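You operate a simulated robot arm through the tools that you are given. There is no shell and no other tool. Be economical: measure what you need, move in short steps, check, and stop when the job is done.

The job below is to be done with a simulated robot arm. You get a single attempt, and the scene is never put back.

Task
Put the oldest jar from the fridge's middle shelf in warming cup 2 and set its slider to 6 h.
Fine: oldest is the lowest week number. Shut the fridge again. Set down upright: what you pick out.

It is judged by the outcome, as a careful person would: the job done as asked, and still so three seconds after it is handed in. It fails if anything else is knocked over, pushed out of place, dropped, spilled or broken.

Robot
A 6-joint arm with a two-finger parallel gripper on a trunk, on a base that drives. Base frame: it is fixed to the floor where the robot stands at the start and does not move with it; the origin is under the middle of the robot, x ahead of it, y to its left, z up. Units: mm, degrees, N and s.
With the tool pointing down near the work surface it reaches from about 300 to 700 mm from the robot's upright axis, wherever it stands. Its first joint turns from -166.0 to 166.0 degrees. Places, roughly: fridge door [1000, 200, 800]; slider two [1100, -300, 800]; warming cup two [1200, -400, 800]. Payload 4.1 kg.
Tool frame: the origin (TCP) lies between the finger pads and is the grasp point; the fingertips stand 23 mm ahead of it; z points along the fingers, y is the line along which they close. The gripper opens to 94 mm. The fingers are 38 mm wide and 10 mm thick; the gripper's body (54 by 96 mm) begins 39 mm behind the TCP.
Orientation is that of the tool frame in the base frame, as a unit quaternion [x, y, z, w]. With the fingers straight down and closing along the base's y, the tool's x points along the base's -x, its y along +y and its z along -z.

Tools
- The arm moves only by the tool drive_tool. Its argument "motion" is one flat list of numbers, 6 for each row, row after row: the shift along the tool's x, y, z in mm, then the turn, a rotation vector about the tool's x, y, z in rad. In form: [dx, dy, dz, wx, wy, wz, dx, dy, dz, wx, wy, wz, ...]. A call has 1 to 20 rows; each row shifts and turns the commanded pose from where the row before left it, along the tool's axes as they then stand. "fingers" is the closure, from 0 (fully open) to 1 (shut), set as the call begins (left out, the last holds). A row lasts 0.2 s, in which the tool goes at most 50 mm and 8.6 degrees; a call with a longer step from one row to the next is refused whole, and so is a gripper value outside its range. A pose out of reach is approached as far as the arm can. The call stops where the force on the tool passes 70 N (or 10 N more than at its start, if that is more) or the arm is blocked; 0.2 s more then pass. The fingers move at their own pace (about 45 mm/s each) and stop on an object; they squeeze with about 21 N. The grip force told is the motor's: it shows also when the fingers shut on nothing. Time passes only in rows, and 0.2 s behind the last, so rows that do not move let the fingers close. It gives the time, the measured TCP pose, the force on the tool (base axes), the opening and the grip force at its end, in the units of the frame above (readings bear some noise), with the torque about the TCP (base axes, N m) and any sound that the robot's microphone picked up.
- Cameras (640 x 400 px; columns grow to the right, rows downward): "scene" is now at [28.4, 143.4, 1336.2]; the picture's right is [-0.25, -0.97, 0.00], its down [-0.43, 0.11, -0.90] and it looks along [0.87, -0.22, -0.44] (base axes); focal length 277 px, centre (320, 200). "wrist" rides on the gripper at [86, 16, -74] in the tool frame; the picture's right is [-0.18, 0.98, 0.00], its down [-0.58, -0.11, -0.81] and it looks along [-0.79, -0.15, 0.59] (tool axes); focal length 243 px, centre (320, 200).
- camera(camera): a new picture of that camera. The clock stands still meanwhile.
- lift_body(by): slides the trunk up (or, below 0, down) by that many mm; the arm and the scene camera ride with it, the base frame stays. It gives what a move gives, with no picture.
- drive_base(legs): drives the robot by 1 to 6 legs, each [ahead, turn to the left] in mm and degrees, along the robot's own axes; the way and the turn of a leg run together, so that a leg with both is an arc; at most 1500 mm and 180 degrees a leg. The arm and the cameras ride along, it lands a little off, and it stops where it bumps. It gives what a move gives.
- pan_tilt(pan, tilt): turns the head with the scene camera to pan (to the left, within 155 degrees either way) and tilt (down, from -29 to 69), counted from straight ahead of the robot. It gives what a move gives.
- pixel_to_xyz(camera, pixels): for up to 12 pixels [column, row] of the newest picture of that camera ("zoom" is the newest enlarged one), the place [x, y, z] in the base frame of the surface seen there, good to about 3 mm. The clock stands still meanwhile.
- inspect(camera, box): a new picture of the part [left, top, right, bottom] of that camera's present view, enlarged. The clock stands still meanwhile.
- close_job(): hands the job in; it is judged then, once.

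Keep the steps short. Do not move on a guess: measure, check each grasp and each placing, and mend mistakes. In all there are 80 turns and 68 pictures (those below and enlarged ones count). Leave the gripper open and the arm clear of the work at the hand-in unless told otherwise, and finish with a single line.

The tools are called as name(argument=value, ...) on one line, values as JSON. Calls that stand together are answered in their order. drive_tool: Moves the arm, as the interface text tells. Its arguments: {"type":"object","properties":{"motion":{"type":"array","items":{"type":"number"}},"fingers":{"type":"number"}},"required":["motion"]} The other tools are called the same way: lift_body (by) slides the trunk up or down; drive_base (legs) drives the base; pan_tilt (pan, tilt) turns the head that bears the scene camera; camera (camera) takes a picture; pixel_to_xyz (camera, pixels) gives the place of the surface under pixels of a picture; inspect (camera, box) takes an enlarged picture of a part of a camera's view; close_job () hands the job in.

At the start:

```text
t: 0.0
ee_pos: [480.2, 126.5, 1088.2]
tool_rot: [0.0, 1.0, 0.0, 0.0]
wrist_force: [0.1, 0.5, 0.0]
wrist_torque: [0.01, -0.02, 0.0]
opening: 93.9
grasp_force: 0.0
trunk travel left (down, up): [-275.0, 315.0]
robot x, y, heading: [1.7, 3.8, -0.1]
head pan, tilt: [-14.2, 26.2]
```

scene: 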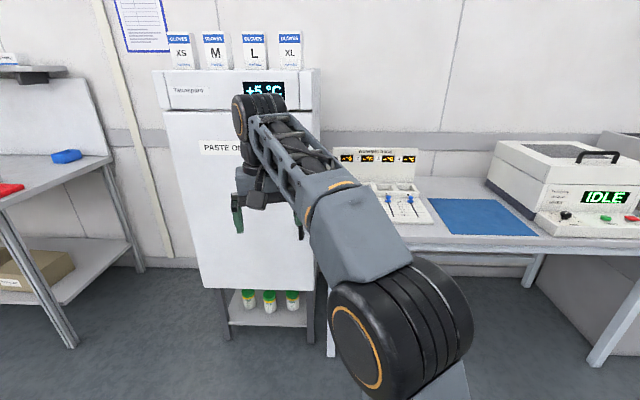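
wrist: 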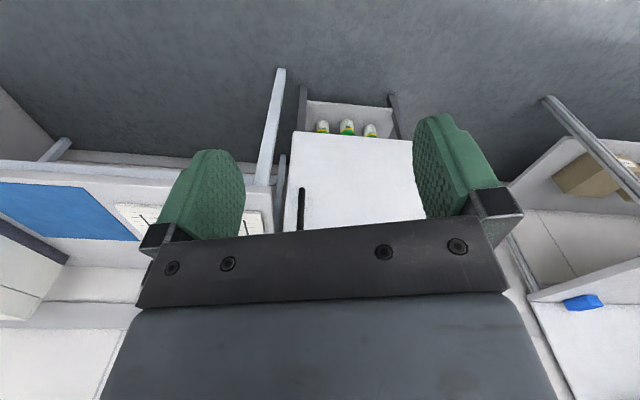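

I see the fridge (closed) ahead, with the warmer to its right. I'll enlarge both views to find the handle and the cups.

inspect(camera="scene", box=[310, 130, 450, 240])

inspect(camera="wrist", box=[240, 60, 440, 240])

pixel_to_xyz(camera="wrist", pixels=[[302, 190], [301, 225], [298, 135], [410, 142], [420, 210], [350, 180], [286, 225]])

pixel_to_xyz(camera="scene", pixels=[[165, 113], [203, 285], [320, 290], [388, 198], [408, 198], [400, 186], [420, 215], [248, 310], [316, 150]])

```text
3.64 times, centred on (380, 185) of scene
```

zoom: 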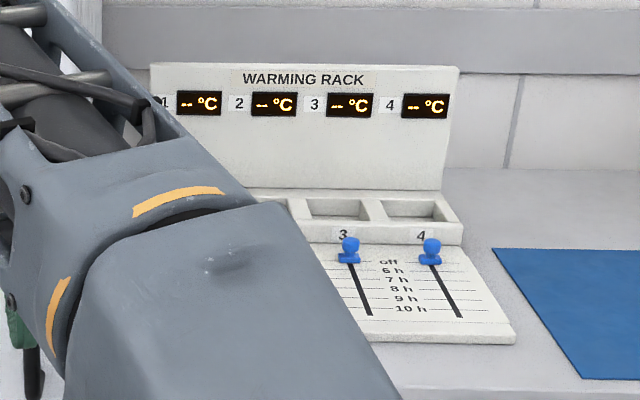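

```text
2.22 times, centred on (340, 150) of wrist
```

zoom: 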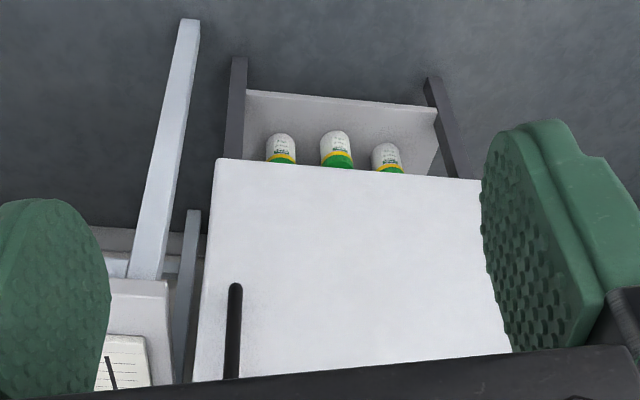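

```text
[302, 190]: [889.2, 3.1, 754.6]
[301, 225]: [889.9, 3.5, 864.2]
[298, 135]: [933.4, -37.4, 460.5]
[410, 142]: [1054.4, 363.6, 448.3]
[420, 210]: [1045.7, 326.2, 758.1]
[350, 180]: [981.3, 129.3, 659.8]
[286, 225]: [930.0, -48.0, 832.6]
```

```text
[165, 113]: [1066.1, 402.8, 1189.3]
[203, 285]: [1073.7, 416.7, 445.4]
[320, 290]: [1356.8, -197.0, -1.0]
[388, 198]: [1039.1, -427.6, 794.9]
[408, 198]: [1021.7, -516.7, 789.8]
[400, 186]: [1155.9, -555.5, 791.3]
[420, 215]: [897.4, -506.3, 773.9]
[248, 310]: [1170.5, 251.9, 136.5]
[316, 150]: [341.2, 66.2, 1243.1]
```

The door is turned about 17°. The hinge is on the left and the vertical handle bar is near (889, 3). I'll drive a little closer and look at the handle from there.

drive_base(legs=[[220, 0]])

drive_tool(motion=[0, 0, 0, 0, -0.1428, 0, 0, 0, 0, 0, -0.1428, 0, 0, 0, 0, 0, -0.1428, 0, 0, 0, 0, 0, -0.1428, 0, 0, 0, 0, 0, -0.1428, 0, 0, 0, 0, 0, -0.1428, 0, 0, 0, 0, 0, -0.1428, 0, 0, 0, 0, 0, -0.1428, 0, 0, 0, 0, 0, -0.1428, 0, 0, 0, 0, 0, -0.1428, 0, 0, 0, 0, 0, -0.1428, 0])

pan_tilt(pan=-12, tilt=35)

camera(camera="scene")

camera(camera="wrist")

```text
t: 1.7
ee_pos: [698.3, 125.8, 1087.2]
tool_rot: [-0.001, 1.0, 0.0, -0.001]
wrist_force: [-0.5, 0.3, -0.1]
wrist_torque: [-0.02, -0.04, 0.02]
opening: 94.1
grasp_force: 0.1
trunk travel left (down, up): [-275.0, 315.0]
robot x, y, heading: [218.0, 2.4, -0.1]
head pan, tilt: [-14.2, 26.2]
```

```text
t: 4.1
ee_pos: [699.5, 127.5, 1086.7]
tool_rot: [-0.001, 0.707, 0.001, 0.707]
wrist_force: [-0.8, -0.1, 0.2]
wrist_torque: [0.02, 0.02, 0.03]
opening: 94.0
grasp_force: 0.0
trunk travel left (down, up): [-275.0, 315.0]
robot x, y, heading: [216.9, 5.9, 0.2]
head pan, tilt: [-14.2, 26.2]
```

```text
t: 4.8
ee_pos: [699.7, 126.7, 1087.7]
tool_rot: [0.0, 0.708, 0.0, 0.706]
wrist_force: [0.2, 1.2, 0.2]
wrist_torque: [0.0, 0.01, 0.01]
opening: 93.8
grasp_force: 0.0
trunk travel left (down, up): [-275.0, 315.0]
robot x, y, heading: [218.8, 0.3, -0.2]
head pan, tilt: [-12.0, 35.0]
```

```text
63 pictures are left
```

scene: 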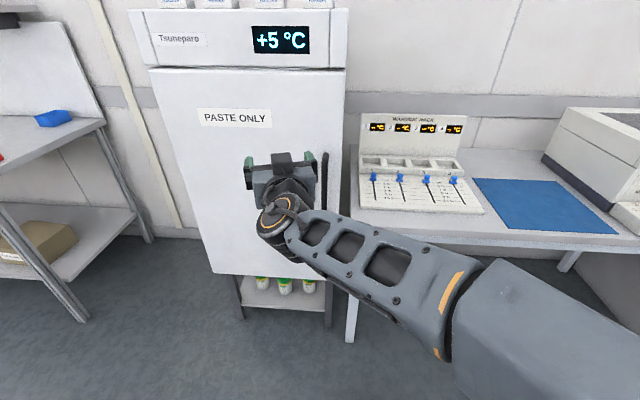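

```text
62 pictures are left
```

wrist: 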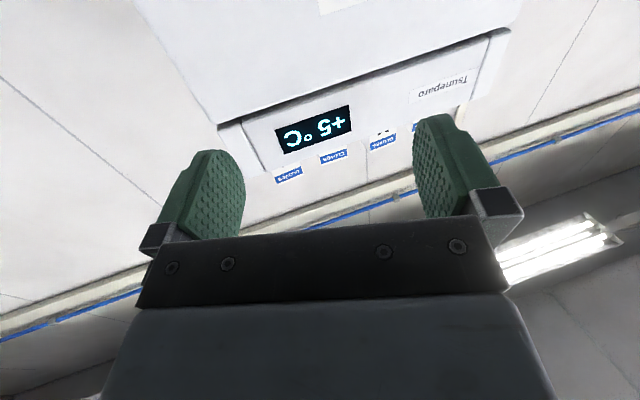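

The handle bar shows in the scene picture near column 324. I'll measure it along with the door edges and the warmer parts.

inspect(camera="scene", box=[290, 100, 490, 230])

pixel_to_xyz(camera="scene", pixels=[[324, 160], [324, 175], [324, 190], [325, 205], [344, 75], [342, 200], [152, 72], [215, 270], [180, 150], [300, 120], [240, 90]])

```text
3.08 times, centred on (390, 165) of scene
```

zoom: 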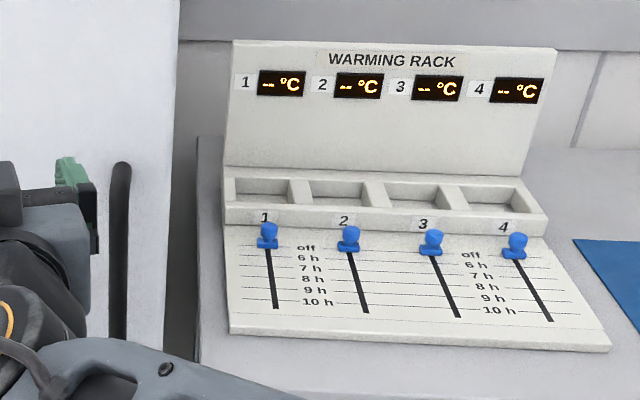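

```text
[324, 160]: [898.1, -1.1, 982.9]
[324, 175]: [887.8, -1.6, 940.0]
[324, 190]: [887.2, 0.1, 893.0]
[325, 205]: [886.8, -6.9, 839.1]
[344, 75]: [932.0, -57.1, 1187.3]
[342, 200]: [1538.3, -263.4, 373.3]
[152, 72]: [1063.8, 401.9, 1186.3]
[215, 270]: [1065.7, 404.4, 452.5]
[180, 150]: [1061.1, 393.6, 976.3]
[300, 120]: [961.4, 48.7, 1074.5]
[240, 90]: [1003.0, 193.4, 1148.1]
```

The bar's centre is near (896, -3) and z runs from about 720 to 985. The door normal is yawed 16°. I'll move to a pre-grasp 100 mm in front of the bar at z=860, with the tool yawed -16°.

drive_tool(motion=[38, -17, 16.7, 0, 0, 0, 38, -17, 16.7, 0, 0, 0, 38, -17, 16.7, 0, 0, 0, 38, -17, 16.7, 0, 0, 0, 38, -17, 16.7, 0, 0, 0, 38, -17, 16.7, 0, 0, 0, 0, 0, 0, 0.14, 0, 0, 0, 0, 0, 0.14, 0, 0], fingers=0)

camera(camera="scene")

camera(camera="wrist")

```text
t: 6.6
ee_pos: [782.2, 73.4, 877.7]
tool_rot: [0.1, 0.7, -0.1, 0.7]
wrist_force: [-0.4, -0.1, -0.1]
wrist_torque: [-0.02, -0.01, 0.02]
opening: 93.9
grasp_force: 0.0
out of reach, approached as far as the arm can: row 4, 5, 6
trunk travel left (down, up): [-275.0, 315.0]
robot x, y, heading: [218.8, -1.5, 0.1]
head pan, tilt: [-12.0, 35.0]
```

```text
60 pictures are left
```

scene: 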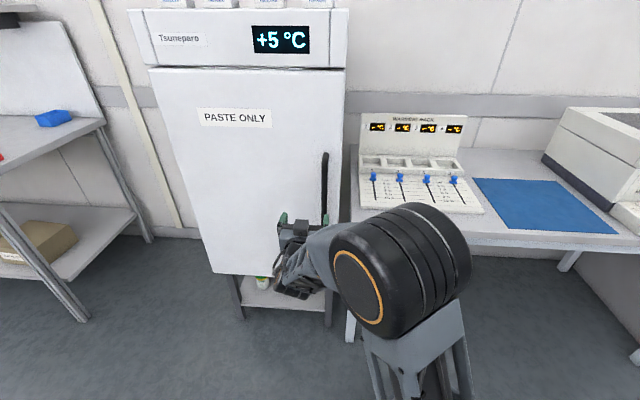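

```text
59 pictures are left
```

wrist: 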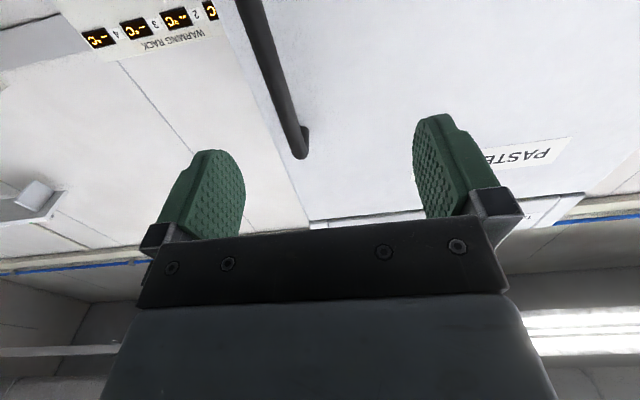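

The arm stops about 570 mm out, so I need to be closer. I'll pull the tool back 100 mm and then drive 150 mm ahead.

drive_tool(motion=[0, 0, -40, 0, 0, 0, 0, 0, -40, 0, 0, 0, 0, 0, -40, 0, 0, 0])

drive_base(legs=[[150, 0]])

```text
t: 7.4
ee_pos: [665.8, 106.8, 878.4]
tool_rot: [0.098, 0.7, -0.098, 0.7]
wrist_force: [0.4, 0.0, 1.1]
wrist_torque: [0.05, -0.02, 0.01]
opening: 94.0
grasp_force: 0.1
trunk travel left (down, up): [-275.0, 315.0]
robot x, y, heading: [220.6, 0.5, 0.0]
head pan, tilt: [-12.0, 35.0]
```

```text
t: 8.8
ee_pos: [815.4, 106.3, 877.7]
tool_rot: [0.099, 0.701, -0.099, 0.7]
wrist_force: [0.1, 0.5, 0.6]
wrist_torque: [-0.02, -0.02, -0.01]
opening: 94.1
grasp_force: 0.1
trunk travel left (down, up): [-275.0, 315.0]
robot x, y, heading: [365.3, -1.4, -0.1]
head pan, tilt: [-12.0, 35.0]
```

The arm now moves from where it is. I'll shift sideways by -82 and then ahead by 60, and check with the wrist camera that the bar lies between the fingers.

drive_tool(motion=[0, -41, 0, 0, 0, 0, 0, -41, 0, 0, 0, 0, 0, 0, 30, 0, 0, 0, 0, 0, 30, 0, 0, 0])

camera(camera="wrist")

pixel_to_xyz(camera="wrist", pixels=[[320, 60], [325, 100], [330, 140], [335, 170]])

```text
t: 9.8
ee_pos: [890.2, 31.2, 885.9]
tool_rot: [0.098, 0.7, -0.097, 0.7]
wrist_force: [0.0, 0.0, 0.6]
wrist_torque: [0.02, 0.04, 0.02]
opening: 94.2
grasp_force: 0.1
out of reach, approached as far as the arm can: row 1, 2
trunk travel left (down, up): [-275.0, 315.0]
robot x, y, heading: [367.8, -0.2, 0.1]
head pan, tilt: [-12.0, 35.0]
```

```text
58 pictures are left
```

wrist: 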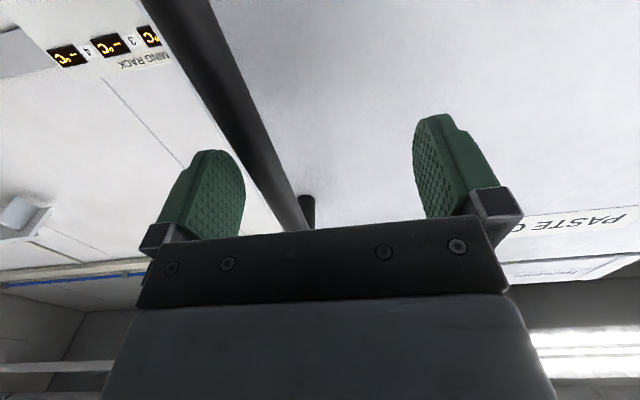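

```text
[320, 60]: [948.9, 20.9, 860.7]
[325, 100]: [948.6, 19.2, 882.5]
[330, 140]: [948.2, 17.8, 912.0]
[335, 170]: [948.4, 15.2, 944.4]
```

The bar lies between the fingers, towards the right one. I'll measure it to centre on it.

pixel_to_xyz(camera="wrist", pixels=[[210, 60], [240, 110], [260, 145], [285, 190], [225, 60], [262, 125]])

drive_tool(motion=[0, -15, 0, 0, 0, 0, 0, -14, 0, 0, 0, 0])

```text
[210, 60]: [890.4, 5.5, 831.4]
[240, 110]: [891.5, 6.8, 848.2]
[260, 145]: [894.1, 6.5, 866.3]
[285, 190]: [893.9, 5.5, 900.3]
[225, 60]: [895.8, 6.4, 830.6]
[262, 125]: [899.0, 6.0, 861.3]
```

```text
t: 10.3
ee_pos: [881.1, 2.6, 886.4]
tool_rot: [0.099, 0.701, -0.098, 0.699]
wrist_force: [0.4, -0.5, -0.2]
wrist_torque: [0.0, -0.01, -0.03]
opening: 94.0
grasp_force: 0.0
trunk travel left (down, up): [-275.0, 315.0]
robot x, y, heading: [370.7, 1.7, 0.1]
head pan, tilt: [-12.0, 35.0]
```

Centred. I'll go ahead 14 mm and close on the bar.

drive_tool(motion=[0, 0, 14, 0, 0, 0])

drive_tool(motion=[0, 0, 0, 0, 0, 0, 0, 0, 0, 0, 0, 0, 0, 0, 0, 0, 0, 0, 0, 0, 0, 0, 0, 0, 0, 0, 0, 0, 0, 0, 0, 0, 0, 0, 0, 0], fingers=1)

```text
t: 10.8
ee_pos: [893.3, -0.3, 886.1]
tool_rot: [0.098, 0.7, -0.098, 0.7]
wrist_force: [0.6, 0.2, -0.2]
wrist_torque: [0.02, 0.01, -0.01]
opening: 94.0
grasp_force: 0.0
trunk travel left (down, up): [-275.0, 315.0]
robot x, y, heading: [365.7, -0.9, 0.1]
head pan, tilt: [-12.0, 35.0]
```

```text
t: 12.2
ee_pos: [894.8, -1.8, 885.3]
tool_rot: [0.099, 0.7, -0.099, 0.7]
wrist_force: [-1.9, -3.0, -0.2]
wrist_torque: [-0.1, -0.08, -0.05]
opening: 17.8
grasp_force: 44.8
trunk travel left (down, up): [-275.0, 315.0]
robot x, y, heading: [365.7, 0.6, -0.1]
head pan, tilt: [-12.0, 35.0]
```

The bar is held, with the opening at 17.8 mm and force on it. I'll start pulling along the hinge arc in two small rows.

drive_tool(motion=[0, 3, -17, 0.04, 0, 0, 0, 3, -17, 0.04, 0, 0])

```text
t: 12.8
ee_pos: [863.3, 14.9, 886.6]
tool_rot: [0.126, 0.696, -0.126, 0.696]
wrist_force: [-1.3, 0.1, 1.8]
wrist_torque: [0.25, 0.24, 0.32]
opening: 17.6
grasp_force: 45.0
trunk travel left (down, up): [-275.0, 315.0]
robot x, y, heading: [371.8, -2.1, 0.3]
head pan, tilt: [-12.0, 35.0]
```

The door moves freely. I'll continue along the arc.

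drive_tool(motion=[0, 6.6, -34.2, 0.08, 0, 0, 0, 6.6, -34.2, 0.08, 0, 0, 0, 6.6, -34.2, 0.08, 0, 0])

camera(camera="scene")

```text
t: 13.6
ee_pos: [779.9, 78.3, 885.4]
tool_rot: [0.207, 0.675, -0.207, 0.677]
wrist_force: [5.5, 6.4, 5.6]
wrist_torque: [0.06, -0.17, 0.32]
opening: 17.4
grasp_force: 45.4
trunk travel left (down, up): [-275.0, 315.0]
robot x, y, heading: [362.7, 0.2, 0.3]
head pan, tilt: [-12.0, 35.0]
```

```text
57 pictures are left
```

scene: 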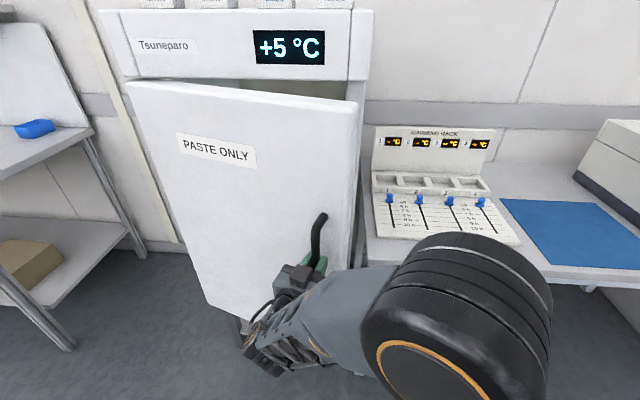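

The door is about 18° open. I'll keep going with three more rows.

drive_tool(motion=[0, 6.6, -34.2, 0.08, 0, 0, 0, 6.6, -34.2, 0.08, 0, 0, 0, 6.6, -34.2, 0.08, 0, 0, 0, 6.6, -34.2, 0.08, 0, 0])

```text
t: 14.6
ee_pos: [696.4, 187.7, 885.8]
tool_rot: [0.311, 0.634, -0.311, 0.636]
wrist_force: [18.0, 10.0, 10.3]
wrist_torque: [-0.21, -0.13, 0.3]
opening: 17.6
grasp_force: 44.5
trunk travel left (down, up): [-275.0, 315.0]
robot x, y, heading: [366.8, 2.5, -0.1]
head pan, tilt: [-12.0, 35.0]
```

The door is about 36° open and the force is a mild 20 N along tool y. I'll continue with a little more y.

drive_tool(motion=[0, 8.5, -34.2, 0.08, 0, 0, 0, 8, -34.2, 0.08, 0, 0, 0, 7.5, -34.2, 0.08, 0, 0, 0, 7, -34.2, 0.08, 0, 0])

camera(camera="scene")

```text
t: 15.4
ee_pos: [672.1, 241.4, 848.3]
tool_rot: [0.391, 0.589, -0.392, 0.588]
wrist_force: [-36.3, -14.4, 32.5]
wrist_torque: [-0.36, -0.2, 0.05]
opening: 17.9
grasp_force: 45.5
out of reach, approached as far as the arm can: row 2, 3, 4
trunk travel left (down, up): [-275.0, 315.0]
robot x, y, heading: [365.1, 2.3, 0.1]
head pan, tilt: [-12.0, 35.0]
stopped in row 4: the force on the tool passed its limit (the readings are from after the stop); the commanded pose is now the measured one
```

```text
56 pictures are left
```

scene: 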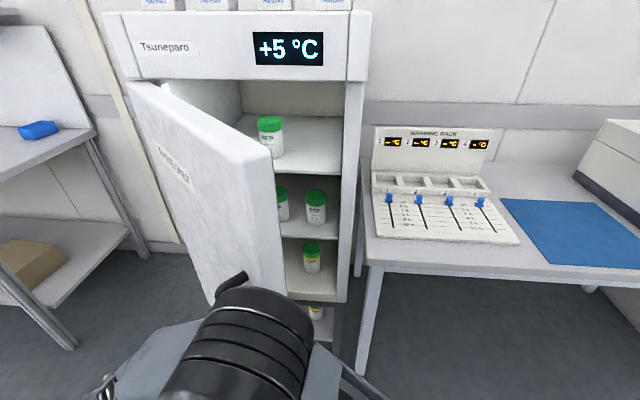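

The door is about 45° open and the arm is at its limit. I'll let go of the bar and withdraw backwards along the tool.

drive_tool(motion=[0, 0, 0, 0, 0, 0, 0, 0, 0, 0, 0, 0, 0, 0, 0, 0, 0, 0, 0, 0, 0, 0, 0, 0, 0, 0, 0, 0, 0, 0], fingers=0)

drive_tool(motion=[0, 0, -20, 0, 0, 0, 0, 0, -20, 0, 0, 0, 0, 0, -20, 0, 0, 0])

```text
t: 16.6
ee_pos: [678.3, 245.1, 846.7]
tool_rot: [0.392, 0.588, -0.395, 0.587]
wrist_force: [0.1, 0.7, -0.1]
wrist_torque: [0.0, 0.0, 0.0]
opening: 94.3
grasp_force: 0.0
trunk travel left (down, up): [-275.0, 315.0]
robot x, y, heading: [365.2, -1.4, 0.1]
head pan, tilt: [-12.0, 35.0]
```

```text
t: 17.4
ee_pos: [677.2, 244.4, 846.4]
tool_rot: [0.392, 0.588, -0.395, 0.587]
wrist_force: [0.4, -0.6, 0.2]
wrist_torque: [0.03, 0.0, 0.01]
opening: 94.1
grasp_force: 0.0
out of reach, approached as far as the arm can: row 1, 2, 3
trunk travel left (down, up): [-275.0, 315.0]
robot x, y, heading: [364.5, 1.2, 0.1]
head pan, tilt: [-12.0, 35.0]
```

The tool can't withdraw directly. The bar hangs free between the open fingers, so I'll lift the trunk 190 mm to clear the bar top at z≈990 and then drive back.

lift_body(by=190)

camera(camera="wrist")

```text
t: 19.5
ee_pos: [676.7, 245.1, 1036.8]
tool_rot: [0.39, 0.589, -0.394, 0.588]
wrist_force: [-0.6, 0.5, 0.6]
wrist_torque: [-0.01, -0.03, 0.02]
opening: 93.9
grasp_force: 0.1
trunk travel left (down, up): [-465.0, 125.0]
robot x, y, heading: [368.5, -4.0, 0.4]
head pan, tilt: [-12.0, 35.0]
```

```text
55 pictures are left
```

wrist: 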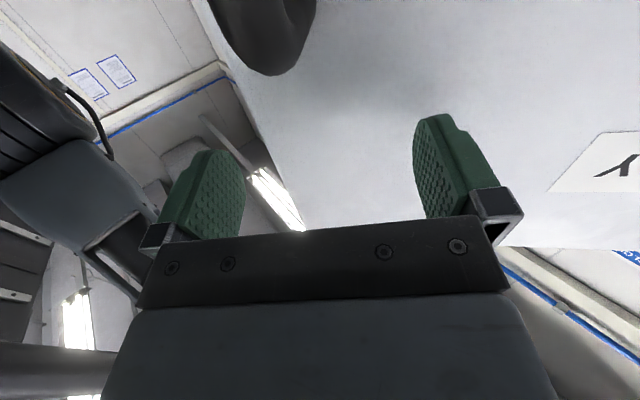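

The bar top is now about 50 mm below the fingers, so the way is clear. I'll drive back 250 mm.

drive_base(legs=[[-250, 0]])

pan_tilt(pan=5, tilt=35)

camera(camera="scene")

```text
t: 21.4
ee_pos: [423.5, 244.0, 1037.5]
tool_rot: [0.392, 0.587, -0.396, 0.587]
wrist_force: [-0.5, -0.1, 0.3]
wrist_torque: [-0.01, 0.0, 0.01]
opening: 94.1
grasp_force: 0.0
trunk travel left (down, up): [-465.0, 125.0]
robot x, y, heading: [116.1, 1.8, -0.1]
head pan, tilt: [-12.0, 35.0]
```

```text
t: 22.2
ee_pos: [424.0, 244.0, 1036.0]
tool_rot: [0.391, 0.588, -0.395, 0.588]
wrist_force: [0.7, 0.5, 0.0]
wrist_torque: [0.02, 0.02, -0.02]
opening: 94.0
grasp_force: 0.0
trunk travel left (down, up): [-465.0, 125.0]
robot x, y, heading: [112.7, 0.0, 0.1]
head pan, tilt: [5.0, 35.0]
```

```text
54 pictures are left
```

scene: 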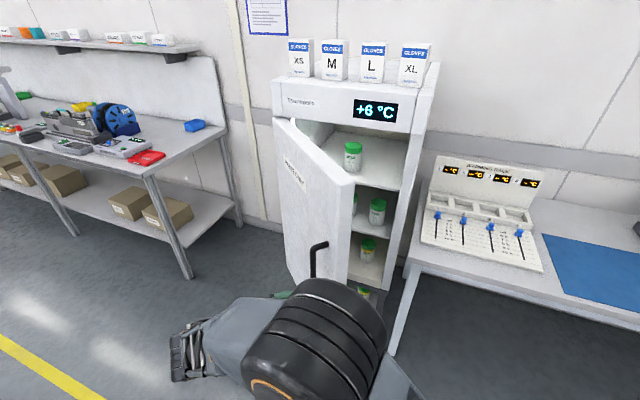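

I'll measure where the door edge is now.

pixel_to_xyz(camera="scene", pixels=[[350, 188], [349, 230], [348, 275], [338, 200], [280, 122], [295, 128], [386, 150], [400, 165]])

inspect(camera="scene", box=[270, 110, 430, 300])

```text
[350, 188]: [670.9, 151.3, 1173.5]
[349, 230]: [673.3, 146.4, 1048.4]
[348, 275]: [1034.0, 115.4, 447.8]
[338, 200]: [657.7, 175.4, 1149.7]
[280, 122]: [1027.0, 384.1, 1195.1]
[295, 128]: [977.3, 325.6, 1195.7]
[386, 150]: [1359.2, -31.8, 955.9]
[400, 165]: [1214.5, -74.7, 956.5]
```

```text
2.11 times, centred on (350, 205) of scene
```

zoom: 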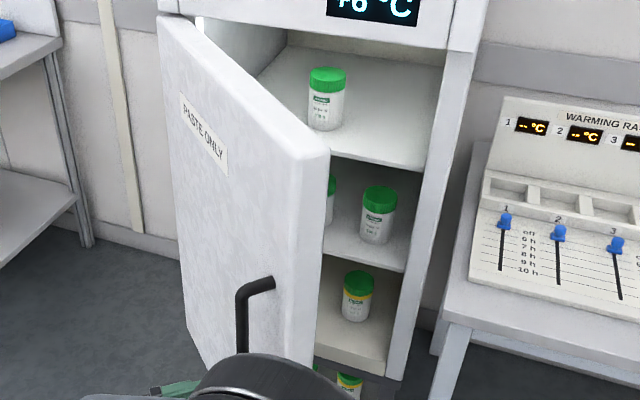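

The door edge is at about (665, 150) and its top at z≈1195, so it is 44° open. I'll point the closed fingers down, raise them to z≈1165 and move to (505, 80). Then I can drive in along the door's inner side and push it further open from there.

drive_tool(motion=[0, 0, 0, 0, 0.1428, 0, 0, 0, 0, 0, 0.1428, 0, 0, 0, 0, 0, 0.1428, 0, 0, 0, 0, 0, 0.1428, 0, 0, 0, 0, 0, 0.1428, 0, 0, 0, 0, 0, 0.1428, 0, 0, 0, 0, 0, 0.1428, 0, 0, 0, 0, 0, 0.1428, 0, 0, 0, 0, 0, 0.1428, 0, 0, 0, 0, 0, 0.1428, 0, 0, 0, 0, 0, 0.1428, 0, -36.4, 2.2, -25.6, 0, 0, 0, -36.4, 2.2, -25.6, 0, 0, 0, -36.4, 2.2, -25.6, 0, 0, 0, -36.4, 2.2, -25.6, 0, 0, 0, -36.4, 2.2, -25.6, 0, 0, 0], fingers=1)

camera(camera="scene")

```text
t: 25.6
ee_pos: [503.1, 79.0, 1166.0]
tool_rot: [0.557, 0.831, -0.003, 0.0]
wrist_force: [-0.4, 0.5, 0.7]
wrist_torque: [0.0, 0.01, 0.05]
opening: 0.0
grasp_force: 20.9
trunk travel left (down, up): [-465.0, 125.0]
robot x, y, heading: [112.5, -1.3, 0.2]
head pan, tilt: [5.0, 35.0]
```

```text
52 pictures are left
```

scene: 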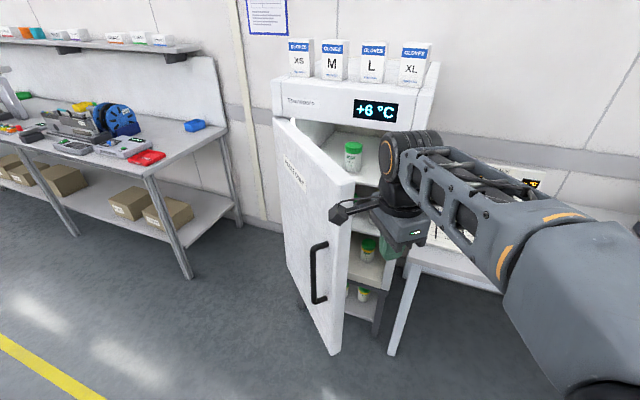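

The fingers point down and are clear. I'll raise 8 mm so the camera boom passes over the door top, then drive ahead 237 mm beside the inner face.

drive_tool(motion=[0, 0, -8, 0, 0, 0])

drive_base(legs=[[237, 0]])

camera(camera="scene")

```text
t: 26.0
ee_pos: [502.4, 80.1, 1173.5]
tool_rot: [0.557, 0.83, -0.003, 0.0]
wrist_force: [-0.6, 0.3, -0.5]
wrist_torque: [0.0, 0.01, 0.03]
opening: 0.0
grasp_force: 21.0
trunk travel left (down, up): [-465.0, 125.0]
robot x, y, heading: [114.0, -1.4, 0.1]
head pan, tilt: [5.0, 35.0]
```

```text
t: 27.7
ee_pos: [740.7, 81.7, 1174.1]
tool_rot: [0.557, 0.831, -0.004, 0.0]
wrist_force: [0.2, 0.2, -0.3]
wrist_torque: [0.0, -0.02, 0.0]
opening: 0.2
grasp_force: 21.6
trunk travel left (down, up): [-465.0, 125.0]
robot x, y, heading: [352.8, -1.6, 0.2]
head pan, tilt: [5.0, 35.0]
```

```text
51 pictures are left
```

scene: 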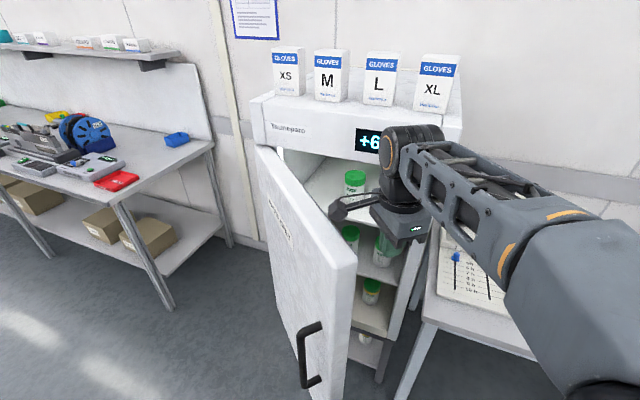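

The fingers sit inside the door, about 60 mm from its inner face. I'll push it gently outward along the arc, first part.

drive_tool(motion=[33.2, 14.1, 0, 0, 0, 0, 33.2, 14.1, 0, 0, 0, 0, 18.5, -2.5, 0, 0, 0, 0, 18.5, -2.5, 0, 0, 0, 0, 18.5, -2.5, 0, 0, 0, 0, 18.5, -2.5, 0, 0, 0, 0, 18.5, -2.5, 0, 0, 0, 0, 18.5, -2.5, 0, 0, 0, 0])

camera(camera="scene")

```text
t: 29.5
ee_pos: [685.4, 250.1, 1174.2]
tool_rot: [0.556, 0.831, -0.003, 0.0]
wrist_force: [0.2, 0.3, -0.1]
wrist_torque: [0.01, 0.02, 0.0]
opening: 0.2
grasp_force: 20.3
trunk travel left (down, up): [-465.0, 125.0]
robot x, y, heading: [350.4, -0.1, 0.1]
head pan, tilt: [5.0, 35.0]
```

```text
50 pictures are left
```

scene: 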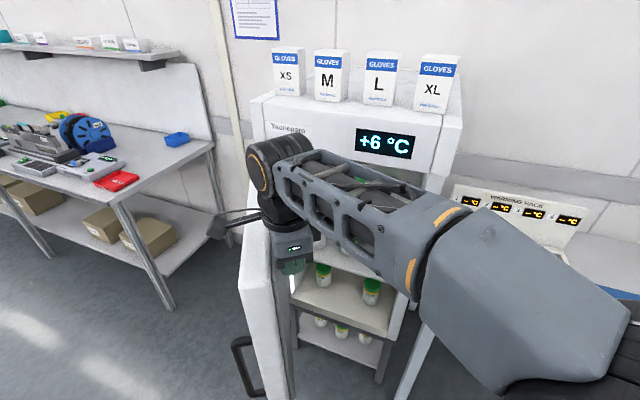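

The door follows. I'll keep pushing to about 90° in slower rows.

drive_tool(motion=[17.5, 2.3, 0, 0, 0, 0, 17.5, 2.3, 0, 0, 0, 0, 17.5, 2.3, 0, 0, 0, 0, 17.5, 2.3, 0, 0, 0, 0, 17.5, 2.3, 0, 0, 0, 0, 17.5, 2.3, 0, 0, 0, 0, 16.1, 6.8, 0, 0, 0, 0, 16.1, 6.8, 0, 0, 0, 0, 16.1, 6.8, 0, 0, 0, 0, 16.1, 6.8, 0, 0, 0, 0, 16.1, 6.8, 0, 0, 0, 0, 16.1, 6.8, 0, 0, 0, 0])

drive_tool(motion=[-35, -15, 0, 0, 0, 0, -35, -15, 0, 0, 0, 0, -35, -15, 0, 0, 0, 0, -35, -15, 0, 0, 0, 0])

camera(camera="scene")

```text
t: 32.1
ee_pos: [658.9, 458.7, 1171.1]
tool_rot: [0.555, 0.832, -0.003, 0.0]
wrist_force: [0.2, -0.7, -0.2]
wrist_torque: [0.0, 0.01, 0.02]
opening: 0.0
grasp_force: 20.5
trunk travel left (down, up): [-465.0, 125.0]
robot x, y, heading: [356.4, -4.3, 0.3]
head pan, tilt: [5.0, 35.0]
```

```text
t: 33.1
ee_pos: [657.2, 305.2, 1172.7]
tool_rot: [0.556, 0.831, -0.003, 0.0]
wrist_force: [-0.9, 0.5, 0.2]
wrist_torque: [0.01, -0.01, -0.02]
opening: 0.0
grasp_force: 21.5
trunk travel left (down, up): [-465.0, 125.0]
robot x, y, heading: [352.0, 2.3, 0.3]
head pan, tilt: [5.0, 35.0]
```

```text
49 pictures are left
```

scene: 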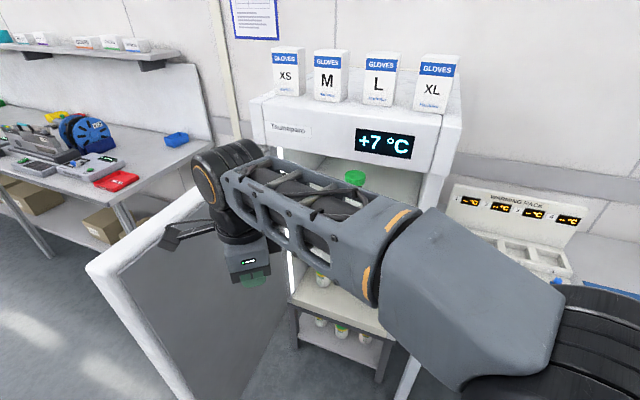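

The door is wide open. I'll swing the arm to the right and lower the trunk so the head can look into the fridge.

drive_tool(motion=[-40, -22.6, 0, 0, 0, 0, -40, -22.6, 0, 0, 0, 0, -40, -22.6, 0, 0, 0, 0, -40, -22.6, 0, 0, 0, 0, -40, -22.6, 0, 0, 0, 0, -40, -22.6, 0, 0, 0, 0, -40, -22.6, 0, 0, 0, 0, -40, -22.6, 0, 0, 0, 0, -40, -22.6, 0, 0, 0, 0, -40, -22.6, 0, 0, 0, 0])

lift_body(by=-300)

camera(camera="scene")

```text
t: 35.3
ee_pos: [599.2, -152.5, 1175.6]
tool_rot: [0.557, 0.831, -0.003, 0.0]
wrist_force: [-0.7, -1.1, -0.1]
wrist_torque: [-0.03, -0.01, 0.03]
opening: 0.1
grasp_force: 21.2
trunk travel left (down, up): [-465.0, 125.0]
robot x, y, heading: [351.8, 3.3, 0.2]
head pan, tilt: [5.0, 35.0]
```

```text
t: 38.3
ee_pos: [600.0, -151.9, 875.9]
tool_rot: [0.557, 0.83, -0.003, 0.001]
wrist_force: [0.3, 0.1, -0.5]
wrist_torque: [0.0, -0.01, -0.01]
opening: 0.1
grasp_force: 21.1
trunk travel left (down, up): [-165.0, 425.0]
robot x, y, heading: [348.8, 3.1, -0.2]
head pan, tilt: [5.0, 35.0]
```

```text
48 pictures are left
```

scene: 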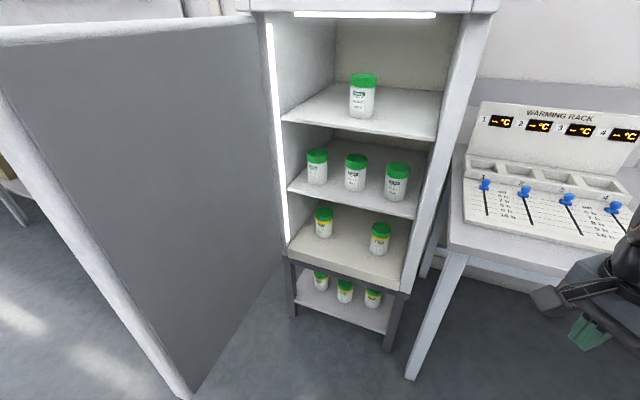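

The middle shelf holds three jars. I'll zoom in on the labels and measure the jars and the shelf.

inspect(camera="scene", box=[295, 140, 415, 215])

pixel_to_xyz(camera="scene", pixels=[[317, 154], [318, 182], [355, 158], [355, 188], [397, 168], [396, 198], [335, 190], [375, 202], [400, 213], [290, 185], [286, 120], [440, 135]])

```text
5.33 times, centred on (355, 178) of scene
```

zoom: 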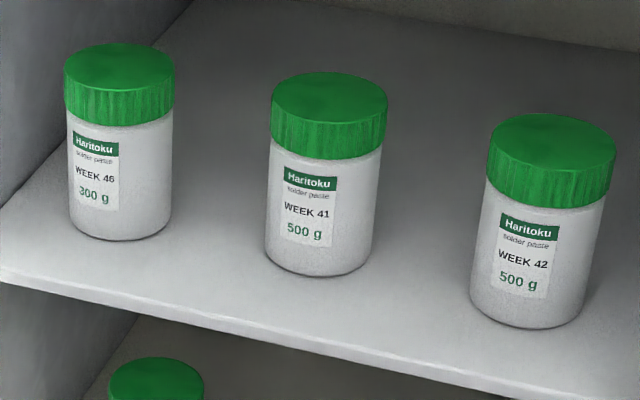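

```text
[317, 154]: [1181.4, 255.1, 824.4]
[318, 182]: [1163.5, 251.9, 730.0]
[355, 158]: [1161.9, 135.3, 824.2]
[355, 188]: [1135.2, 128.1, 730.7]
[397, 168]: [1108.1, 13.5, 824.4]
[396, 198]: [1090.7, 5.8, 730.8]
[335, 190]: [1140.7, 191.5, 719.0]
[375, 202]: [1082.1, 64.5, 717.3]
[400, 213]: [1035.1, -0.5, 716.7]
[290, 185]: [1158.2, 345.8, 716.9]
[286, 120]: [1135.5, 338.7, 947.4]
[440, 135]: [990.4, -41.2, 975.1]
```

Week 41 is the middle jar, centred near (1162, 135), and the shelf is at z≈717. Now I'll measure the warming rack and the shelf above.

pan_tilt(pan=-25, tilt=32)

inspect(camera="scene", box=[240, 80, 480, 250])

camera(camera="scene")

```text
t: 39.3
ee_pos: [599.7, -152.2, 875.7]
tool_rot: [0.556, 0.831, -0.004, 0.0]
wrist_force: [0.2, -0.5, -0.6]
wrist_torque: [-0.01, 0.05, -0.04]
opening: 0.0
grasp_force: 21.3
trunk travel left (down, up): [-165.0, 425.0]
robot x, y, heading: [350.4, -2.8, 0.2]
head pan, tilt: [-25.0, 32.0]
```

```text
2.35 times, centred on (360, 165) of scene
```

zoom: 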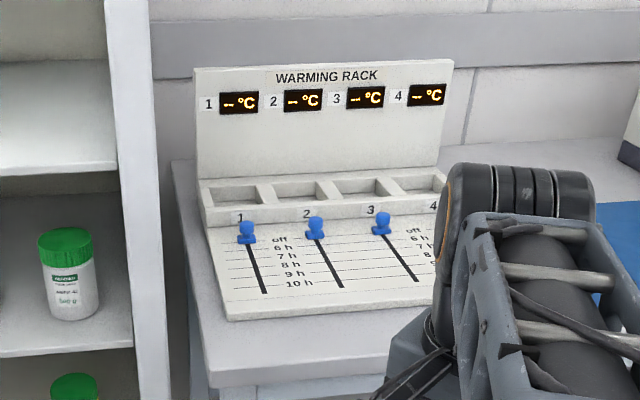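

```text
45 pictures are left
```

scene: 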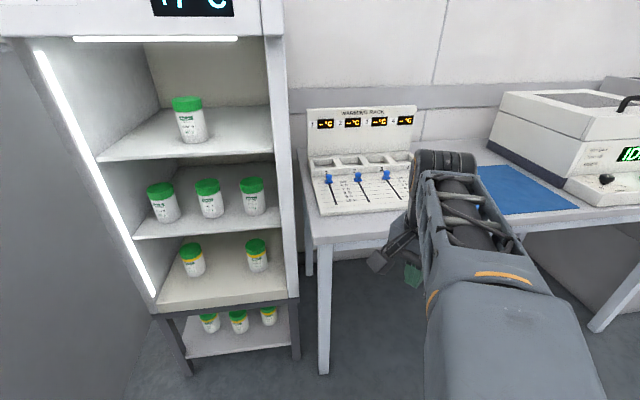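

pixel_to_xyz(camera="zoom", pixels=[[296, 192], [273, 188], [320, 183], [270, 206], [327, 200], [306, 208], [315, 222], [312, 238], [322, 268], [340, 287], [236, 195], [340, 190]])

pixel_to_xyz(camera="scene", pixels=[[110, 158], [270, 132], [140, 237], [274, 211], [340, 168], [361, 162], [333, 213], [410, 200], [310, 240], [405, 150], [356, 176], [210, 182]])

```text
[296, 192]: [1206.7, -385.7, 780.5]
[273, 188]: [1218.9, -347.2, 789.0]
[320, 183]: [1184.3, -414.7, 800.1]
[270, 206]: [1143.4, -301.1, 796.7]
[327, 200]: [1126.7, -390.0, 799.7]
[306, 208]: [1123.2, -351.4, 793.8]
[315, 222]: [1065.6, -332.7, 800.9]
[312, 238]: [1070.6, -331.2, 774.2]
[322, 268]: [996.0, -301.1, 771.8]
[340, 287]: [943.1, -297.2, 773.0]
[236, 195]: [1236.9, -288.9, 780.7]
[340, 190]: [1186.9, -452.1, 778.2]
```

```text
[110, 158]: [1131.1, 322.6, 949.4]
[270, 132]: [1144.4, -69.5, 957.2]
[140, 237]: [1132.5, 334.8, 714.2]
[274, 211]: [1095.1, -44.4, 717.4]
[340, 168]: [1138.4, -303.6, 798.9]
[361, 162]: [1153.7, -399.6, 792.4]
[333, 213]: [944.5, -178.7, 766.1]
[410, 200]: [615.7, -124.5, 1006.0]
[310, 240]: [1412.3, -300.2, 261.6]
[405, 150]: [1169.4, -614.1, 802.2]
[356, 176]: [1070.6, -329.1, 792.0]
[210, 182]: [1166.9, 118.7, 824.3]
```

Both the fridge and the rack are yawed 16°. The well bottom is about z 780, the rim 798 and the knob tops about 801. I'll take the jar with the tool almost level (15° down) and the wrist camera on top. First I'll spin the tool, keeping it in place.

drive_tool(motion=[0, 0, 0, 0, 0, 0.1396, 0, 0, 0, 0, 0, 0.1396, 0, 0, 0, 0, 0, 0.1396, 0, 0, 0, 0, 0, 0.1396, 0, 0, 0, 0, 0, 0.1396, 0, 0, 0, 0, 0, 0.1396, 0, 0, 0, 0, 0, 0.1396, 0, 0, 0, 0, 0, 0.1396, 0, 0, 0, 0, 0, 0.1396, 0, 0, 0, 0, 0, 0.1396, 0, 0, 0, 0, 0, 0.1396, 0, 0, 0, 0, 0, 0.1396, 0, 0, 0, 0, 0, 0.1396, 0, 0, 0, 0, 0, 0.1396, 0, 0, 0, 0, 0, 0.1396, 0, 0, 0, 0, 0, 0.1396], fingers=0)

drive_tool(motion=[0, 0, -20, 0, 0.1309, 0, 0, 0, 0, 0, 0.1309, 0, 0, 0, 0, 0, 0.1309, 0, 0, 0, 0, 0, 0.1309, 0, 0, 0, 0, 0, 0.1309, 0, 0, 0, 0, 0, 0.1309, 0, 0, 0, 0, 0, 0.1309, 0, 0, 0, 0, 0, 0.1309, 0, 0, 0, 0, 0, 0.1309, 0, 0, 0, 0, 0, 0.1309, 0])

camera(camera="scene")

```text
t: 42.7
ee_pos: [599.2, -151.8, 876.0]
tool_rot: [0.991, -0.137, -0.001, 0.002]
wrist_force: [0.1, -1.0, -0.5]
wrist_torque: [-0.01, 0.03, -0.02]
opening: 94.0
grasp_force: 0.0
trunk travel left (down, up): [-165.0, 425.0]
robot x, y, heading: [352.2, -0.6, 0.2]
head pan, tilt: [-25.0, 32.0]
```

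```text
t: 43.8
ee_pos: [617.3, -167.1, 851.7]
tool_rot: [0.964, -0.139, 0.225, -0.018]
wrist_force: [-0.2, 0.7, -0.5]
wrist_torque: [-0.01, 0.01, 0.0]
opening: 93.9
grasp_force: 0.1
trunk travel left (down, up): [-165.0, 425.0]
robot x, y, heading: [349.9, -1.0, 0.3]
head pan, tilt: [-25.0, 32.0]
stopped in row 5: the arm was blocked; the commanded pose is now the measured one
```

```text
44 pictures are left
```

scene: 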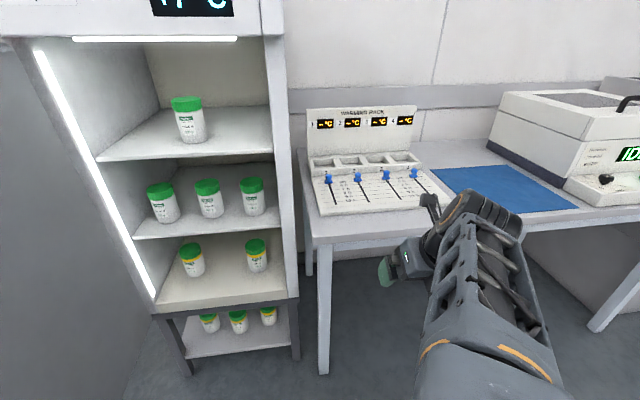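

The camera-up tilt is blocked, probably because the boom hits the arm itself. I'll go with camera-down instead, pitched 35° below level, which clears the shelves by my numbers. I'll undo the tilt and spin back 180°.

drive_tool(motion=[0, 0, 0, 0, -0.1147, 0, 0, 0, 0, 0, -0.1147, 0, 0, 0, 0, 0, -0.1147, 0, 0, 0, 0, 0, -0.1147, 0, 0, 0, 0, 0, 0, -0.1428, 0, 0, 0, 0, 0, -0.1428, 0, 0, 0, 0, 0, -0.1428, 0, 0, 0, 0, 0, -0.1428, 0, 0, 0, 0, 0, -0.1428, 0, 0, 0, 0, 0, -0.1428, 0, 0, 0, 0, 0, -0.1428, 0, 0, 0, 0, 0, -0.1428, 0, 0, 0, 0, 0, -0.1428, 0, 0, 0, 0, 0, -0.1428, 0, 0, 0, 0, 0, -0.1428])

drive_tool(motion=[0, 0, 0, 0, 0, -0.1428, 0, 0, 0, 0, 0, -0.1428, 0, 0, 0, 0, 0, -0.1428, 0, 0, 0, 0, 0, -0.1428, 0, 0, 0, 0, 0, -0.1428, 0, 0, 0, 0, 0, -0.1428, 0, 0, 0, 0, 0, -0.1428, 0, 0, 0, 0, 0, -0.1428, 0, 0, 0, 0, 0, -0.1428, 0, 0, 0, 0, 0, -0.1428, 0, 0, 0, 0, 0, -0.1428])

```text
t: 47.0
ee_pos: [617.2, -168.4, 851.9]
tool_rot: [0.792, 0.609, 0.034, -0.036]
wrist_force: [-0.6, -0.1, 0.8]
wrist_torque: [0.0, -0.01, -0.01]
opening: 93.9
grasp_force: 0.0
trunk travel left (down, up): [-165.0, 425.0]
robot x, y, heading: [352.0, -2.0, 0.1]
head pan, tilt: [-25.0, 32.0]
```

```text
t: 49.4
ee_pos: [617.3, -169.1, 853.0]
tool_rot: [0.13, 0.99, 0.049, -0.001]
wrist_force: [1.1, -0.2, -0.3]
wrist_torque: [0.0, 0.0, 0.03]
opening: 94.2
grasp_force: 0.0
trunk travel left (down, up): [-165.0, 425.0]
robot x, y, heading: [350.8, -0.7, 0.1]
head pan, tilt: [-25.0, 32.0]
```

There is a 5.6° roll error left over from the block. I'll correct it (+0.097 about tool x), tilt forward 55° about tool y, then lower the trunk 130 mm to bring the arm level.

drive_tool(motion=[0, 0, 0, 0.097, 0, 0, 0, 0, 0, 0, -0.1371, 0, 0, 0, 0, 0, -0.1371, 0, 0, 0, 0, 0, -0.1371, 0, 0, 0, 0, 0, -0.1371, 0, 0, 0, 0, 0, -0.1371, 0, 0, 0, 0, 0, -0.1371, 0, 0, 0, 0, 0, -0.1371, 0])

camera(camera="scene")

```text
t: 51.0
ee_pos: [628.5, -177.3, 808.7]
tool_rot: [0.137, 0.938, 0.013, 0.318]
wrist_force: [-0.2, 0.3, -0.7]
wrist_torque: [0.02, 0.01, 0.02]
opening: 94.1
grasp_force: 0.0
trunk travel left (down, up): [-165.0, 425.0]
robot x, y, heading: [352.9, -1.6, -0.1]
head pan, tilt: [-25.0, 32.0]
stopped in row 7: the arm was blocked; the commanded pose is now the measured one
```

```text
43 pictures are left
```

scene: 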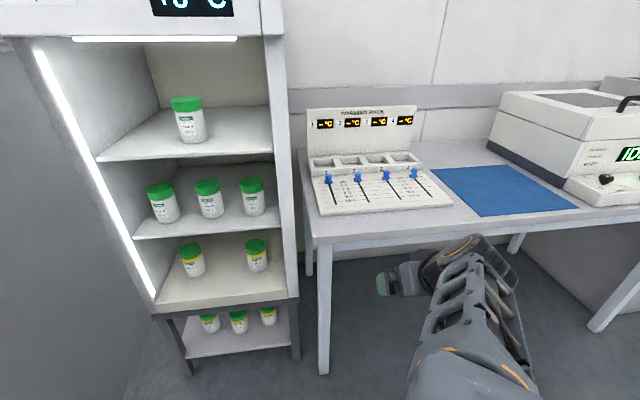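

Blocked again, this time because the arm is folded too low and close in. I'll move the tool up and to the middle, then finish the tilt there.

drive_tool(motion=[-19.8, 33.5, -22.3, 0, 0, 0, -19.8, 33.5, -22.3, 0, 0, 0, -19.8, 33.5, -22.3, 0, 0, 0, -19.8, 33.5, -22.3, 0, 0, 0, -19.8, 33.5, -22.3, 0, 0, 0, -19.8, 33.5, -22.3, 0, 0, 0, 0, 0, 0, 0.112, 0, 0, 0, 0, 0, 0, -0.105, 0, 0, 0, 0, 0, -0.105, 0, 0, 0, 0, 0, -0.105, 0])

drive_base(legs=[[200, 0]])

```text
t: 51.7
ee_pos: [668.2, -121.9, 848.0]
tool_rot: [0.153, 0.954, 0.045, 0.254]
wrist_force: [-0.2, 0.6, -0.3]
wrist_torque: [-0.03, 0.03, 0.02]
opening: 93.8
grasp_force: 0.1
trunk travel left (down, up): [-165.0, 425.0]
robot x, y, heading: [353.3, 0.0, 0.4]
head pan, tilt: [-25.0, 32.0]
stopped in row 3: the arm was blocked; the commanded pose is now the measured one
```

```text
t: 53.3
ee_pos: [867.2, -121.8, 848.5]
tool_rot: [0.154, 0.954, 0.043, 0.254]
wrist_force: [0.2, -0.2, 0.7]
wrist_torque: [0.0, 0.01, 0.0]
opening: 94.1
grasp_force: 0.0
trunk travel left (down, up): [-165.0, 425.0]
robot x, y, heading: [548.6, -1.6, 0.0]
head pan, tilt: [-25.0, 32.0]
```

The arm blocked partway again. I need to see what it hits.

pan_tilt(pan=-20, tilt=45)

camera(camera="scene")

camera(camera="wrist")

```text
t: 54.1
ee_pos: [866.6, -121.3, 846.5]
tool_rot: [0.155, 0.954, 0.045, 0.254]
wrist_force: [-0.6, -0.6, -0.4]
wrist_torque: [-0.01, 0.0, 0.0]
opening: 93.9
grasp_force: 0.1
trunk travel left (down, up): [-165.0, 425.0]
robot x, y, heading: [548.9, -2.2, 0.1]
head pan, tilt: [-20.0, 45.0]
```

```text
42 pictures are left
```

scene: 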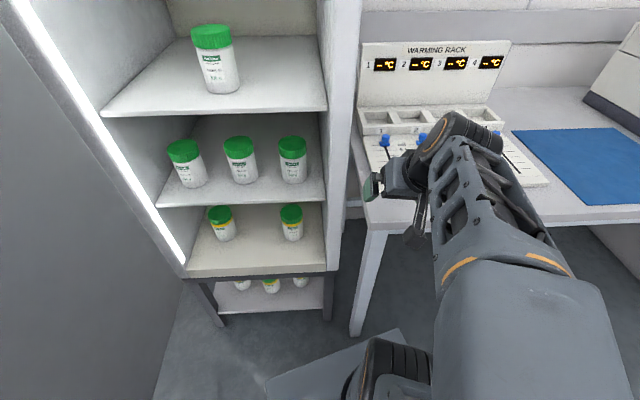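

```text
41 pictures are left
```

wrist: 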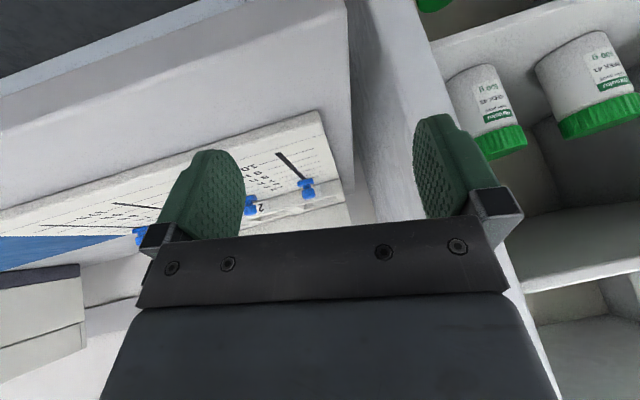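

The hand is clear of objects. The likely cause is that tilting pushes the wrist too close to the trunk, because the tool is only about 320 mm out. I'll drive back 150 mm, extend the tool forward and left, and tilt there.

drive_base(legs=[[-150, 0]])

drive_tool(motion=[-30.3, 22.8, -2.3, 0, 0, 0, -30.3, 22.8, -2.3, 0, 0, 0, -30.3, 22.8, -2.3, 0, 0, 0, -30.3, 22.8, -2.3, 0, 0, 0, -30.3, 22.8, -2.3, 0, 0, 0, 6, 40.3, 4.4, 0, 0, 0, 6, 40.3, 4.4, 0, 0, 0, 6, 40.3, 4.4, 0, 0, 0, 6, 40.3, 4.4, 0, 0, 0, 0, 0, 0, 0.082, 0, 0, 0, 0, 0, 0.082, 0, 0, 0, 0, 0, 0, -0.109, 0, 0, 0, 0, 0, -0.109, 0, 0, 0, 0, 0, -0.109, 0, 0, 0, 0, 0, -0.109, 0])

```text
t: 55.4
ee_pos: [718.7, -121.3, 847.4]
tool_rot: [0.154, 0.954, 0.043, 0.253]
wrist_force: [0.9, 0.5, 0.0]
wrist_torque: [0.01, -0.02, 0.0]
opening: 94.1
grasp_force: 0.1
trunk travel left (down, up): [-165.0, 425.0]
robot x, y, heading: [397.6, 0.1, 0.2]
head pan, tilt: [-20.0, 45.0]
```

```text
t: 58.6
ee_pos: [901.4, 99.7, 947.0]
tool_rot: [0.163, 0.879, -0.071, 0.442]
wrist_force: [0.1, -0.1, -1.2]
wrist_torque: [0.02, 0.0, -0.01]
opening: 94.1
grasp_force: 0.1
trunk travel left (down, up): [-165.0, 425.0]
robot x, y, heading: [402.3, 2.8, -0.0]
head pan, tilt: [-20.0, 45.0]
```

The tilt worked, with pitch 37° and yaw -20°. I'll nudge the yaw to -16°, lower the trunk 120 mm and measure the jar accurately.

drive_tool(motion=[0, 0, 0, -0.05, 0.001, -0.038])

lift_body(by=-120)

pan_tilt(pan=0, tilt=28)

camera(camera="scene")

```text
t: 59.0
ee_pos: [902.0, 98.2, 947.2]
tool_rot: [0.134, 0.884, -0.058, 0.443]
wrist_force: [-1.0, 0.6, 0.3]
wrist_torque: [-0.02, 0.01, -0.01]
opening: 94.1
grasp_force: 0.0
trunk travel left (down, up): [-165.0, 425.0]
robot x, y, heading: [400.8, -0.8, 0.1]
head pan, tilt: [-20.0, 45.0]
```

```text
t: 60.5
ee_pos: [903.0, 98.6, 826.6]
tool_rot: [0.136, 0.884, -0.058, 0.443]
wrist_force: [0.3, -1.0, 0.9]
wrist_torque: [0.02, 0.01, -0.01]
opening: 93.8
grasp_force: 0.1
trunk travel left (down, up): [-45.0, 545.0]
robot x, y, heading: [403.2, 2.4, -0.4]
head pan, tilt: [-20.0, 45.0]
```

```text
t: 61.4
ee_pos: [900.4, 99.2, 827.1]
tool_rot: [0.136, 0.884, -0.058, 0.443]
wrist_force: [0.2, 0.7, 1.1]
wrist_torque: [0.01, -0.03, 0.0]
opening: 94.0
grasp_force: 0.1
trunk travel left (down, up): [-45.0, 545.0]
robot x, y, heading: [399.1, -1.7, 0.2]
head pan, tilt: [0.0, 28.0]
```

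```text
40 pictures are left
```

scene: 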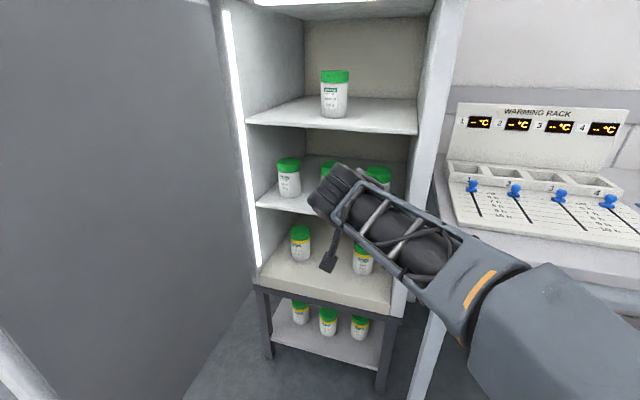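

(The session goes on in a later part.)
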